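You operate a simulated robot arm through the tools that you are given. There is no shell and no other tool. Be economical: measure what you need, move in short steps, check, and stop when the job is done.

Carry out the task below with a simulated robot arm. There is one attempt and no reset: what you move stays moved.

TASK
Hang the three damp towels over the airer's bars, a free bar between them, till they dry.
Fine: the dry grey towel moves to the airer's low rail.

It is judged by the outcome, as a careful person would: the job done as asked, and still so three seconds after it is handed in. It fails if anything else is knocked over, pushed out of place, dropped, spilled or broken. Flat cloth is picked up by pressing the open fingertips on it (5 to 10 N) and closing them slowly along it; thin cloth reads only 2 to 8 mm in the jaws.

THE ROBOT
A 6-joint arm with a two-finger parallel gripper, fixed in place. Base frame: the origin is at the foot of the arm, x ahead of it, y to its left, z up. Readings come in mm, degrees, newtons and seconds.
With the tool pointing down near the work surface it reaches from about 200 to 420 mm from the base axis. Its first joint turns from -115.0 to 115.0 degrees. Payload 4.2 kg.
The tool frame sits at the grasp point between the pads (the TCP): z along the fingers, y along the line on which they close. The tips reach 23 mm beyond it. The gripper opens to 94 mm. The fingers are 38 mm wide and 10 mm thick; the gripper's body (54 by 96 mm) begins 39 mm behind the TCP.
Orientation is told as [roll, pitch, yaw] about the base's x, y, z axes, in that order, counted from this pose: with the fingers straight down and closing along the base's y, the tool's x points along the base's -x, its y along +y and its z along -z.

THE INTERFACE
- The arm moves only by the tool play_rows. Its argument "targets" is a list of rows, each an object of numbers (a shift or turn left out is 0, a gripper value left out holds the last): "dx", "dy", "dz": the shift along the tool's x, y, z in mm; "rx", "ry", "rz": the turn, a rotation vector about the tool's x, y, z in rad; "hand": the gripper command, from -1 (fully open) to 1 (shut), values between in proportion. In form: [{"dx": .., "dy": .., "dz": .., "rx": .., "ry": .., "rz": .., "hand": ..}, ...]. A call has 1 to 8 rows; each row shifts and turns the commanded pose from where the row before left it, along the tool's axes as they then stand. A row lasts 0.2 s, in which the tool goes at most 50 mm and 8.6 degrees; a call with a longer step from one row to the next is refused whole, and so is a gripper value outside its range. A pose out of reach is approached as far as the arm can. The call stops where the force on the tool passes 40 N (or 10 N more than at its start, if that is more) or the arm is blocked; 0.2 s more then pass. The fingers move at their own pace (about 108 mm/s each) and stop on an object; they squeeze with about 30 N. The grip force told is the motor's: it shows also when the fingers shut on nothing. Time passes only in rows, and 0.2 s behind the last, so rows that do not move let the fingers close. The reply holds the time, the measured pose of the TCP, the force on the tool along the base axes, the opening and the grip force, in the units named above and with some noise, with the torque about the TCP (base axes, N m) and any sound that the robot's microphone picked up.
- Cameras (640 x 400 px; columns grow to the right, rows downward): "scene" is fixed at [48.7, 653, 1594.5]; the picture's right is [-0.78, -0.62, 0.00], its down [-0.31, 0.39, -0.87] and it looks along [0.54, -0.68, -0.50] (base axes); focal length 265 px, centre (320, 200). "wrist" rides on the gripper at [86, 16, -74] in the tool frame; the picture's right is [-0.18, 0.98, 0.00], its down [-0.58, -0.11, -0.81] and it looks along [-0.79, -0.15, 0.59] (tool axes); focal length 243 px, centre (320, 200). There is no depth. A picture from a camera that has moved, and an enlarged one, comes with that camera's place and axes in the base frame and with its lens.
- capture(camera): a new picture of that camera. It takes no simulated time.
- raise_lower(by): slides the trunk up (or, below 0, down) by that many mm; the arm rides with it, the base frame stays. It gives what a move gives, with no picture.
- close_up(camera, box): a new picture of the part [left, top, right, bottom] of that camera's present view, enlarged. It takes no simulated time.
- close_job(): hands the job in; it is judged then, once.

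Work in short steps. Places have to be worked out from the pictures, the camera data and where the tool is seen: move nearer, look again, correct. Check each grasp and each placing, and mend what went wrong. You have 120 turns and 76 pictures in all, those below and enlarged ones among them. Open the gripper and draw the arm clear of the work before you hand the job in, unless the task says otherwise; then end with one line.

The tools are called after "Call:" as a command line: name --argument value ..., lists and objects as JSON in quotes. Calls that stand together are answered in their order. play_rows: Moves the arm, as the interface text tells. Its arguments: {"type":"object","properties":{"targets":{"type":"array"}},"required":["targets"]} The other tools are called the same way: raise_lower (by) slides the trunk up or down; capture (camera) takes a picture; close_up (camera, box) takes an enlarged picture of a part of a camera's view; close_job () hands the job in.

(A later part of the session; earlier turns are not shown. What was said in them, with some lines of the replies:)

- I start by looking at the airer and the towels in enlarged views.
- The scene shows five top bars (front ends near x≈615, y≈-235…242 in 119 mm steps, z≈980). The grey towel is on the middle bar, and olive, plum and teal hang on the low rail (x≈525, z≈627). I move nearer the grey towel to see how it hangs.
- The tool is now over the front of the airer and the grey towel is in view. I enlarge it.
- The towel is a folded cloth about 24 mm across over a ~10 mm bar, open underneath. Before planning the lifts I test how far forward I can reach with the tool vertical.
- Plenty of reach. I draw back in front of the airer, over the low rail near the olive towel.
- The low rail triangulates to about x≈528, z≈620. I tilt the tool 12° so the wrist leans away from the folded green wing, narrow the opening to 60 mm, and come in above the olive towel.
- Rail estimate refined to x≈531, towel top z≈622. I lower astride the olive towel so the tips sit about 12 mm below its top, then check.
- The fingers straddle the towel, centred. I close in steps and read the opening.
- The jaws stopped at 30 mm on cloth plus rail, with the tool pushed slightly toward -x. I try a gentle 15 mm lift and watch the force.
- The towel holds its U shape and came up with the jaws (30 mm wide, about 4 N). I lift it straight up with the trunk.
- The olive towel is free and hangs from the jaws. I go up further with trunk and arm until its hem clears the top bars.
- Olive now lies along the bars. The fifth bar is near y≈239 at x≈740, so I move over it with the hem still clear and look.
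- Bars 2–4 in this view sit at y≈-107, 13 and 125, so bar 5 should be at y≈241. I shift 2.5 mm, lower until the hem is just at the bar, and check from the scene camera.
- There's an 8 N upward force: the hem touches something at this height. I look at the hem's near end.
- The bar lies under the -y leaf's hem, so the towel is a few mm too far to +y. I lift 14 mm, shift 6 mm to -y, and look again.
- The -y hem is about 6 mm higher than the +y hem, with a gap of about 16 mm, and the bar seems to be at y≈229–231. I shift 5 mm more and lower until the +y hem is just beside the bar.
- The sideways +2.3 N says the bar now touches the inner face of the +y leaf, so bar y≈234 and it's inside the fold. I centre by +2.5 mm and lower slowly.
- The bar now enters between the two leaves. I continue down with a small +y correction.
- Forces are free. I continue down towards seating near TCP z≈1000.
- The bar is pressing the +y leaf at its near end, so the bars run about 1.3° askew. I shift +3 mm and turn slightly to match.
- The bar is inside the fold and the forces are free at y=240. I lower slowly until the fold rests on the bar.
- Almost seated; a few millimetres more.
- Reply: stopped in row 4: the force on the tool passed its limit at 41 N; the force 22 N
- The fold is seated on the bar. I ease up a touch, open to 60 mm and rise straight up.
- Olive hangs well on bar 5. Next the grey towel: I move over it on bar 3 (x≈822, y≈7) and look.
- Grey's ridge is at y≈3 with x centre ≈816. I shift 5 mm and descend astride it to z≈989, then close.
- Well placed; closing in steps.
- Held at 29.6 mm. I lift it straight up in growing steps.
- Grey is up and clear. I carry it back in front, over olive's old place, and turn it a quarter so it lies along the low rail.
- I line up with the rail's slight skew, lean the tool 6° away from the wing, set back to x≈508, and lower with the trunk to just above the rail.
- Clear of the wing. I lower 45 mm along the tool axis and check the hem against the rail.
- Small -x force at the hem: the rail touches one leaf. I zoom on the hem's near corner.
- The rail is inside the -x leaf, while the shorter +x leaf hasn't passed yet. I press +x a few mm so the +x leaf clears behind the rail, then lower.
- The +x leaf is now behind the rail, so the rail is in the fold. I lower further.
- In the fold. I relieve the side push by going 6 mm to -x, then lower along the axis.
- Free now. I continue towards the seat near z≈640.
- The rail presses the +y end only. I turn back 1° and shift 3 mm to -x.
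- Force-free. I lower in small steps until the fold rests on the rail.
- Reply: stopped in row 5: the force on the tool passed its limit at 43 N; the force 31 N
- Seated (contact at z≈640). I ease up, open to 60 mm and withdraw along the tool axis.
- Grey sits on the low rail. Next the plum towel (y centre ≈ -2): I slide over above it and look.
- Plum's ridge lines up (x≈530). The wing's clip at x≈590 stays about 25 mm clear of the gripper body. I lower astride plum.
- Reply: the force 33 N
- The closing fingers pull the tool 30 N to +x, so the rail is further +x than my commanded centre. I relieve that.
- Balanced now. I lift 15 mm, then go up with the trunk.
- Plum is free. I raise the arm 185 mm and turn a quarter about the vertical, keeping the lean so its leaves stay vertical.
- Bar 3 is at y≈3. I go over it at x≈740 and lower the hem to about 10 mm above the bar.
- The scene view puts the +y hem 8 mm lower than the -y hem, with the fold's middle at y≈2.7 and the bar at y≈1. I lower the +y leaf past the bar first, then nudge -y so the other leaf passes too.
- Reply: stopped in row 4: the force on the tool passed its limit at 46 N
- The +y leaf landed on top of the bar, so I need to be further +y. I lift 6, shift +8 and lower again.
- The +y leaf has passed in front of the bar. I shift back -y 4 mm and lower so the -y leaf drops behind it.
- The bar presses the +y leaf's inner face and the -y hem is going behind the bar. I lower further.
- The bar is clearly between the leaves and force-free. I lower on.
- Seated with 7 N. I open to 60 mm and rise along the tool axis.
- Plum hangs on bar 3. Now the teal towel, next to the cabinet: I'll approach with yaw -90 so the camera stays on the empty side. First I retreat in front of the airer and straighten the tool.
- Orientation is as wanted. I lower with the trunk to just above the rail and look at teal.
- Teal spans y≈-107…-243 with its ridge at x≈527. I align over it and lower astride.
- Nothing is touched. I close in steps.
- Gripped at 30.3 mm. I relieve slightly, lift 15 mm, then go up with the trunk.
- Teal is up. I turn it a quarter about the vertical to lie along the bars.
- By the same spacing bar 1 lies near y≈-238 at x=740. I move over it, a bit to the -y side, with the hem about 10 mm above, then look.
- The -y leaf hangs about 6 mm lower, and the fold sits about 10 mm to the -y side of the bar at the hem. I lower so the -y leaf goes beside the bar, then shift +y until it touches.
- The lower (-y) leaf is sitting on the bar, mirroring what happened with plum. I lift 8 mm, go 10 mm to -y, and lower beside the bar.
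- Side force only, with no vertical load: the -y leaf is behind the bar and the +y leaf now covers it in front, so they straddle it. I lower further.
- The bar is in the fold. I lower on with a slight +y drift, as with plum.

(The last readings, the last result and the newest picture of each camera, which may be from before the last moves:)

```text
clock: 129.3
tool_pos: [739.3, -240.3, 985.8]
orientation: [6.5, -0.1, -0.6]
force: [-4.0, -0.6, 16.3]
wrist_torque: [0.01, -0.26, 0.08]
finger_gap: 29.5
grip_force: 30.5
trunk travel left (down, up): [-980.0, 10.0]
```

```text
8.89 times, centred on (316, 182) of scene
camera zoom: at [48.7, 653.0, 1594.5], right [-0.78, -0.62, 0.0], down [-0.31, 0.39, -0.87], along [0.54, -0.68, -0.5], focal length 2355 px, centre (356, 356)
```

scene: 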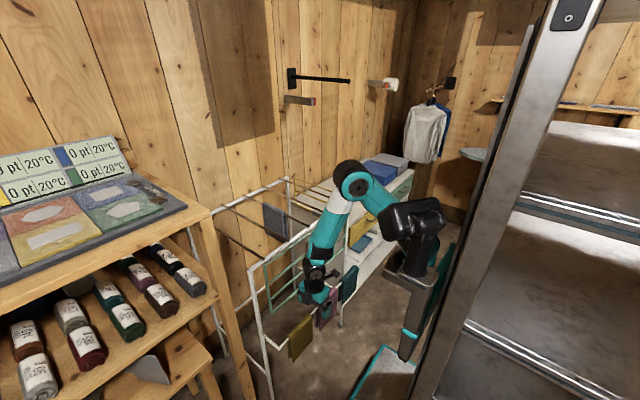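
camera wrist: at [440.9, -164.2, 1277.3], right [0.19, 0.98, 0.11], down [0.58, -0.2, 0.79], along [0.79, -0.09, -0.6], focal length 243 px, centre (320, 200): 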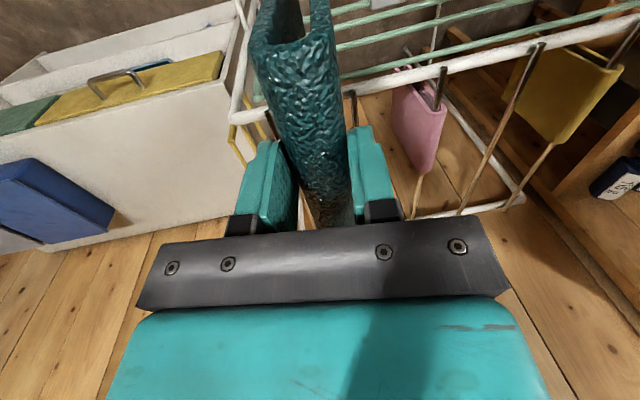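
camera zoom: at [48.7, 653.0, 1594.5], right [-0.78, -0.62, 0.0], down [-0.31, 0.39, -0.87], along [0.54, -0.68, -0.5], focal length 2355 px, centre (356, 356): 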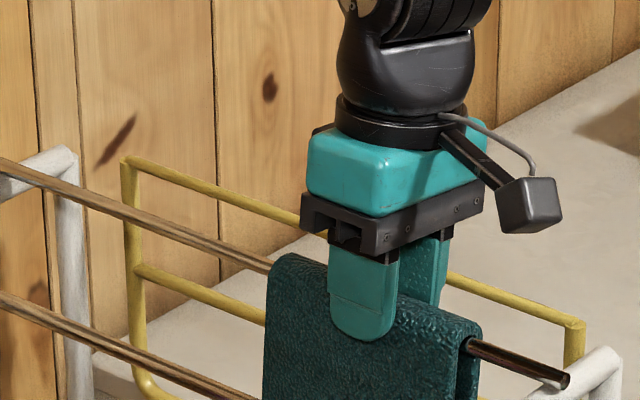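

Teal is seated. I ease up 1 mm, open to 60 mm, and rise clear along the tool axis.

Call:
play_rows --targets '[{"dz": -1, "hand": 0.3}, {"hand": 0.0}, {"hand": -0.277}, {"dz": -20}, {"dz": -30}, {"dz": -30}, {"dz": -40}]'

Call:
play_rows --targets '[{"dx": 40}, {"dx": 40}, {"dx": 40}, {"dx": 40}, {"dx": 40}, {"dx": 40}, {"dx": 30}, {}]'

Call:
capture --camera "scene"

Call:
close_up --camera "scene" --box '[200, 160, 380, 260]'

Call:
close_up --camera "scene" --box '[240, 260, 400, 390]'

```text
clock: 130.9
tool_pos: [738.3, -253.3, 1104.6]
orientation: [6.6, 0.0, -0.7]
force: [0.0, -0.3, -0.2]
wrist_torque: [0.0, 0.0, 0.03]
finger_gap: 60.0
grip_force: 0.0
trunk travel left (down, up): [-980.0, 10.0]
```

```text
clock: 132.7
tool_pos: [466.9, -250.9, 1105.7]
orientation: [6.5, -0.1, -0.5]
force: [-0.3, 0.6, 0.2]
wrist_torque: [-0.03, -0.01, -0.02]
finger_gap: 60.0
grip_force: 0.0
trunk travel left (down, up): [-980.0, 10.0]
```

```text
8 pictures are left
```

scene: 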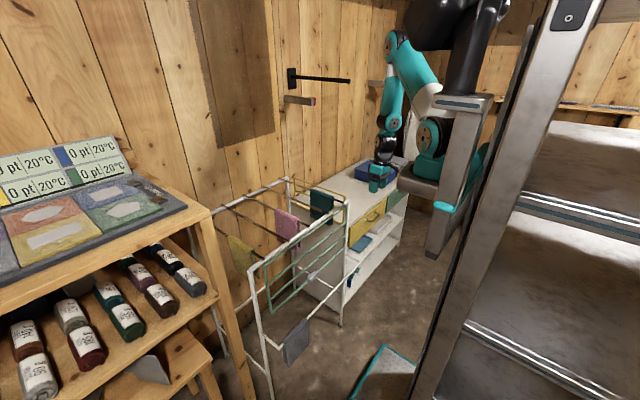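

```text
3.56 times, centred on (290, 210) of scene
camera zoom: at [48.7, 653.0, 1594.5], right [-0.78, -0.62, 0.0], down [-0.31, 0.39, -0.87], along [0.54, -0.68, -0.5], focal length 942 px, centre (427, 164)
```

zoom: 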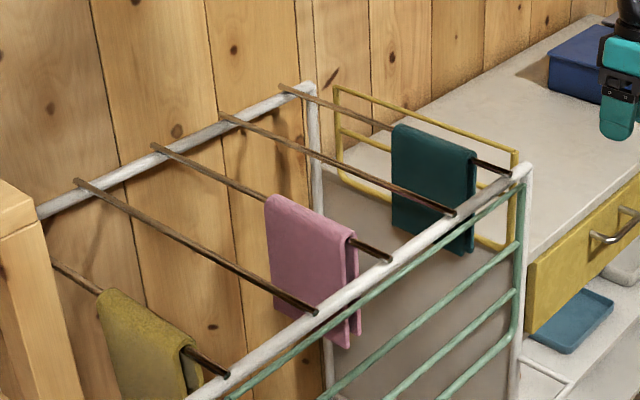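

```text
3.08 times, centred on (320, 325) of scene
camera zoom: at [48.7, 653.0, 1594.5], right [-0.78, -0.62, 0.0], down [-0.31, 0.39, -0.87], along [0.54, -0.68, -0.5], focal length 815 px, centre (320, -185)
```

zoom: 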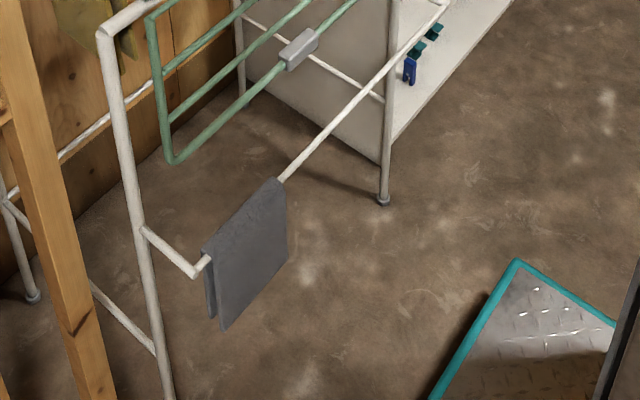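

All three hang on bars 1, 3 and 5, with bars 2 and 4 free and grey on the low rail. Olive and plum have visibly lightened as they dry, but teal is still dark, so I wait with the arm clear and inspect the pegs that were hidden behind teal.

Call:
close_up --camera "scene" --box '[325, 245, 373, 290]'

Call:
play_rows --targets '[{"dx": 10}, {}, {}, {}, {}, {}, {}, {}]'

Call:
play_rows --targets '[{}, {}, {}, {}, {}, {}, {}, {}]'

Call:
play_rows --targets '[{}, {}, {}, {}, {}, {}, {}, {}]'

Call:
play_rows --targets '[{}, {}, {}, {}, {}, {}, {}, {}]'

Call:
play_rows --targets '[{}, {}, {}, {}, {}, {}, {}, {}]'

Call:
play_rows --targets '[{}, {}, {}, {}, {}, {}, {}, {}]'

Call:
play_rows --targets '[{}, {}, {}, {}, {}, {}, {}, {}]'

Call:
play_rows --targets '[{}, {}, {}, {}, {}, {}, {}, {}]'

Call:
close_up --camera "scene" --box '[200, 160, 380, 260]'

```text
8.89 times, centred on (349, 268) of scene
camera zoom: at [48.7, 653.0, 1594.5], right [-0.78, -0.62, 0.0], down [-0.31, 0.39, -0.87], along [0.54, -0.68, -0.5], focal length 2355 px, centre (62, -400)
```

zoom: 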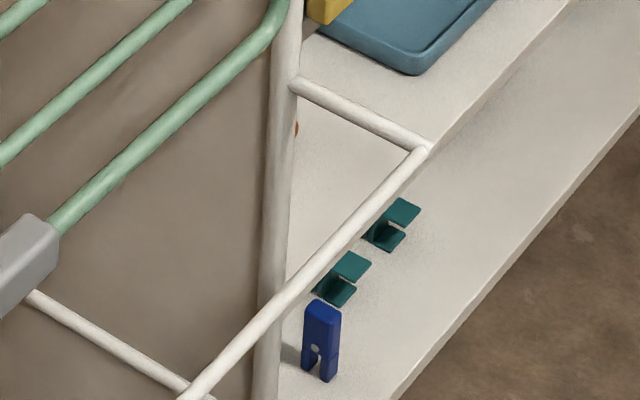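

```text
clock: 134.5
tool_pos: [458.4, -252.0, 1104.5]
orientation: [6.5, 0.0, -0.6]
force: [-0.6, -0.5, 0.0]
wrist_torque: [0.02, -0.03, -0.02]
finger_gap: 60.3
grip_force: 0.0
trunk travel left (down, up): [-980.0, 10.0]
```

```text
clock: 136.3
tool_pos: [457.6, -251.7, 1103.4]
orientation: [6.5, 0.0, -0.6]
force: [0.0, 0.1, 0.6]
wrist_torque: [-0.02, -0.01, 0.02]
finger_gap: 59.9
grip_force: 0.0
trunk travel left (down, up): [-980.0, 10.0]
```

```text
clock: 138.1
tool_pos: [458.7, -251.7, 1105.3]
orientation: [6.6, 0.2, -0.6]
force: [-0.6, -0.1, -0.9]
wrist_torque: [0.06, 0.05, -0.01]
finger_gap: 60.0
grip_force: 0.2
trunk travel left (down, up): [-980.0, 10.0]
```

```text
clock: 139.9
tool_pos: [457.3, -252.0, 1105.5]
orientation: [6.5, 0.0, -0.6]
force: [0.2, 0.5, 1.2]
wrist_torque: [-0.02, -0.02, -0.05]
finger_gap: 60.0
grip_force: 0.1
trunk travel left (down, up): [-980.0, 10.0]
```

```text
clock: 141.7
tool_pos: [458.4, -251.0, 1104.4]
orientation: [6.5, 0.0, -0.6]
force: [0.0, 0.1, 0.2]
wrist_torque: [-0.02, -0.04, 0.02]
finger_gap: 60.1
grip_force: 0.1
trunk travel left (down, up): [-980.0, 10.0]
```

```text
clock: 143.5
tool_pos: [458.2, -251.3, 1105.5]
orientation: [6.5, 0.0, -0.6]
force: [-0.8, -0.7, -0.8]
wrist_torque: [0.01, 0.02, 0.02]
finger_gap: 60.0
grip_force: 0.1
trunk travel left (down, up): [-980.0, 10.0]
```

```text
clock: 145.3
tool_pos: [456.4, -251.5, 1104.7]
orientation: [6.5, 0.0, -0.6]
force: [-0.4, 0.1, -1.0]
wrist_torque: [0.0, 0.0, 0.02]
finger_gap: 60.2
grip_force: 0.0
trunk travel left (down, up): [-980.0, 10.0]
```

```text
clock: 147.1
tool_pos: [458.7, -251.1, 1105.1]
orientation: [6.5, 0.0, -0.7]
force: [0.3, 0.2, -0.2]
wrist_torque: [0.0, -0.02, -0.02]
finger_gap: 60.3
grip_force: 0.1
trunk travel left (down, up): [-980.0, 10.0]
```

```text
3.56 times, centred on (290, 210) of scene
camera zoom: at [48.7, 653.0, 1594.5], right [-0.78, -0.62, 0.0], down [-0.31, 0.39, -0.87], along [0.54, -0.68, -0.5], focal length 942 px, centre (427, 164)
```

zoom: 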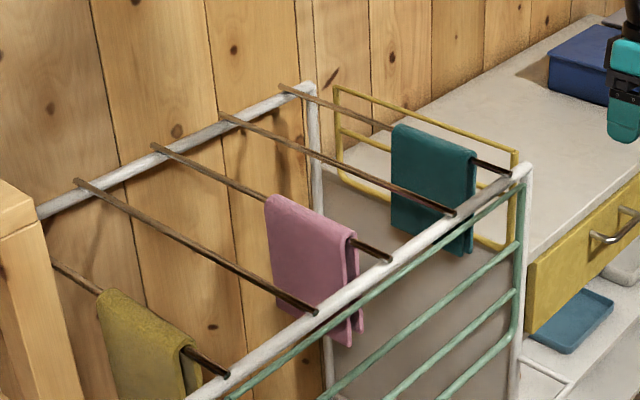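

The pegs sit on the cabinet shelf, untouched. Teal is lightening, so I wait some more.

Call:
play_rows --targets '[{}, {}, {}, {}, {}, {}, {}, {}]'

Call:
play_rows --targets '[{}, {}, {}, {}, {}, {}, {}, {}]'

Call:
play_rows --targets '[{}, {}, {}, {}, {}, {}, {}, {}]'

Call:
play_rows --targets '[{}, {}, {}, {}, {}, {}, {}, {}]'

Call:
play_rows --targets '[{}, {}, {}, {}, {}, {}, {}, {}]'

Call:
play_rows --targets '[{}, {}, {}, {}, {}, {}, {}, {}]'

Call:
play_rows --targets '[{}, {}, {}, {}, {}, {}, {}, {}]'

Call:
play_rows --targets '[{}, {}, {}, {}, {}, {}, {}, {}]'

Call:
close_up --camera "scene" --box '[200, 160, 380, 260]'

```text
clock: 148.9
tool_pos: [459.2, -251.4, 1104.6]
orientation: [6.5, 0.0, -0.6]
force: [0.7, 0.7, -0.1]
wrist_torque: [-0.04, 0.01, -0.03]
finger_gap: 60.4
grip_force: 0.0
trunk travel left (down, up): [-980.0, 10.0]
```

```text
clock: 150.7
tool_pos: [459.6, -251.4, 1104.9]
orientation: [6.5, 0.0, -0.6]
force: [-1.0, -0.3, 0.2]
wrist_torque: [-0.01, -0.01, 0.01]
finger_gap: 60.2
grip_force: 0.1
trunk travel left (down, up): [-980.0, 10.0]
```

```text
clock: 152.5
tool_pos: [457.7, -250.7, 1105.5]
orientation: [6.4, 0.0, -0.6]
force: [-0.6, 0.2, 0.3]
wrist_torque: [0.0, 0.01, 0.01]
finger_gap: 59.9
grip_force: 0.1
trunk travel left (down, up): [-980.0, 10.0]
```

```text
clock: 154.3
tool_pos: [457.4, -251.9, 1105.7]
orientation: [6.5, -0.1, -0.5]
force: [0.0, -1.6, -0.6]
wrist_torque: [-0.03, -0.03, 0.0]
finger_gap: 60.0
grip_force: 0.0
trunk travel left (down, up): [-980.0, 10.0]
```

```text
clock: 156.1
tool_pos: [457.5, -252.7, 1103.5]
orientation: [6.5, 0.0, -0.7]
force: [0.3, 0.8, -0.1]
wrist_torque: [-0.03, -0.02, 0.0]
finger_gap: 60.0
grip_force: 0.1
trunk travel left (down, up): [-980.0, 10.0]
```

```text
clock: 157.9
tool_pos: [458.2, -251.8, 1103.9]
orientation: [6.5, 0.1, -0.7]
force: [0.1, 0.2, 0.0]
wrist_torque: [-0.01, 0.04, -0.01]
finger_gap: 60.0
grip_force: 0.1
trunk travel left (down, up): [-980.0, 10.0]
```

```text
clock: 159.7
tool_pos: [457.8, -251.6, 1105.4]
orientation: [6.5, 0.0, -0.7]
force: [-0.4, -0.5, -0.4]
wrist_torque: [0.04, 0.0, 0.01]
finger_gap: 60.0
grip_force: 0.2
trunk travel left (down, up): [-980.0, 10.0]
```

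```text
clock: 161.5
tool_pos: [457.7, -251.6, 1104.7]
orientation: [6.6, 0.0, -0.6]
force: [0.8, 0.3, -1.2]
wrist_torque: [0.0, 0.03, -0.02]
finger_gap: 59.8
grip_force: 0.0
trunk travel left (down, up): [-980.0, 10.0]
```

```text
3.56 times, centred on (290, 210) of scene
camera zoom: at [48.7, 653.0, 1594.5], right [-0.78, -0.62, 0.0], down [-0.31, 0.39, -0.87], along [0.54, -0.68, -0.5], focal length 942 px, centre (427, 164)
```

zoom: 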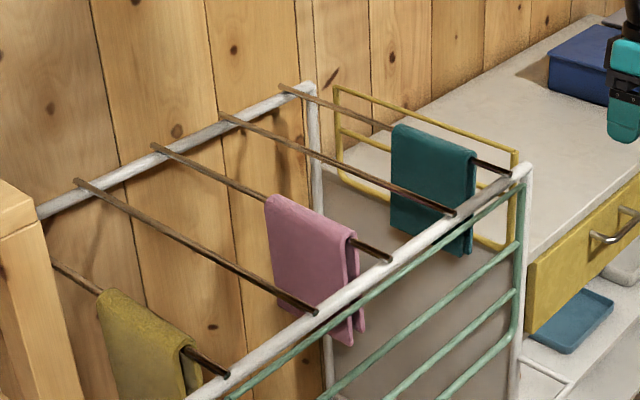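

Teal is nearly at its dry colour, and olive and plum no longer change. One more wait to be sure.

Call:
play_rows --targets '[{}, {}, {}, {}, {}, {}, {}, {}]'

Call:
play_rows --targets '[{}, {}, {}, {}, {}, {}, {}, {}]'

Call:
play_rows --targets '[{}, {}, {}, {}, {}, {}, {}, {}]'

Call:
play_rows --targets '[{}, {}, {}, {}, {}, {}, {}, {}]'

Call:
play_rows --targets '[{}, {}, {}, {}, {}, {}, {}, {}]'

Call:
play_rows --targets '[{}, {}, {}, {}, {}, {}, {}, {}]'

Call:
play_rows --targets '[{}, {}, {}, {}, {}, {}, {}, {}]'

Call:
play_rows --targets '[{"hand": -1}, {}, {}, {}, {}, {}, {}, {}]'

Call:
close_up --camera "scene" --box '[200, 160, 380, 260]'

```text
clock: 163.3
tool_pos: [457.8, -250.4, 1105.2]
orientation: [6.5, 0.0, -0.6]
force: [0.0, 0.2, 0.0]
wrist_torque: [-0.03, 0.01, 0.02]
finger_gap: 59.8
grip_force: 0.1
trunk travel left (down, up): [-980.0, 10.0]
```

```text
clock: 165.1
tool_pos: [458.0, -250.8, 1104.2]
orientation: [6.5, 0.0, -0.5]
force: [-0.1, 0.4, 1.2]
wrist_torque: [-0.02, -0.04, 0.0]
finger_gap: 60.1
grip_force: 0.0
trunk travel left (down, up): [-980.0, 10.0]
```

```text
clock: 166.9
tool_pos: [457.4, -250.5, 1104.9]
orientation: [6.4, 0.0, -0.7]
force: [0.8, 0.1, 0.1]
wrist_torque: [-0.02, 0.03, 0.01]
finger_gap: 60.1
grip_force: 0.2
trunk travel left (down, up): [-980.0, 10.0]
```

```text
clock: 168.7
tool_pos: [457.7, -250.9, 1105.9]
orientation: [6.4, 0.0, -0.6]
force: [-0.4, -0.1, -0.2]
wrist_torque: [0.0, 0.01, 0.0]
finger_gap: 60.0
grip_force: 0.2
trunk travel left (down, up): [-980.0, 10.0]
```

```text
clock: 170.5
tool_pos: [458.8, -252.5, 1104.5]
orientation: [6.6, 0.0, -0.6]
force: [-0.1, -0.6, 0.2]
wrist_torque: [0.0, 0.0, 0.01]
finger_gap: 60.3
grip_force: 0.0
trunk travel left (down, up): [-980.0, 10.0]
```

```text
clock: 172.3
tool_pos: [457.3, -252.2, 1104.8]
orientation: [6.4, 0.1, -0.6]
force: [-0.1, 0.3, -0.8]
wrist_torque: [0.01, 0.0, 0.02]
finger_gap: 60.3
grip_force: 0.2
trunk travel left (down, up): [-980.0, 10.0]
```

```text
clock: 174.1
tool_pos: [456.9, -251.5, 1103.8]
orientation: [6.5, 0.0, -0.6]
force: [1.0, -0.3, -0.3]
wrist_torque: [-0.02, -0.03, -0.01]
finger_gap: 60.1
grip_force: 0.1
trunk travel left (down, up): [-980.0, 10.0]
```

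```text
clock: 175.9
tool_pos: [459.8, -251.0, 1104.8]
orientation: [6.5, 0.0, -0.7]
force: [0.6, 0.1, 0.5]
wrist_torque: [-0.01, 0.0, 0.01]
finger_gap: 93.8
grip_force: 0.0
trunk travel left (down, up): [-980.0, 10.0]
```

```text
3.56 times, centred on (290, 210) of scene
camera zoom: at [48.7, 653.0, 1594.5], right [-0.78, -0.62, 0.0], down [-0.31, 0.39, -0.87], along [0.54, -0.68, -0.5], focal length 942 px, centre (427, 164)
```

zoom: 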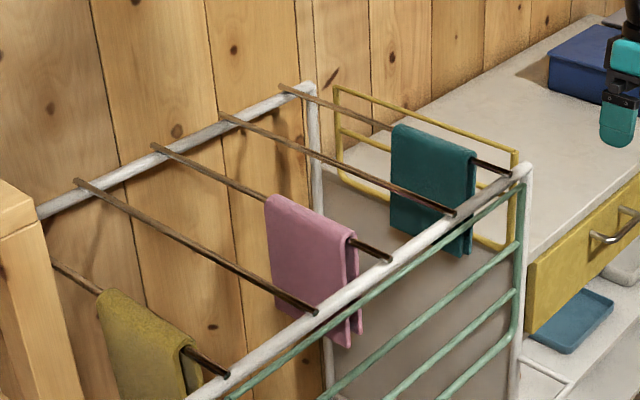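

The colours have stopped changing, nothing else has moved, the gripper is open and the arm is clear. I hand the job in.

Call:
close_job

```text
The job is handed in.
```

The olive, plum and teal towels hang over bars 5, 3 and 1 with a free bar between each, their colours had stopped lightening when I handed in so they look dry, and the dry grey towel is on the low rail.
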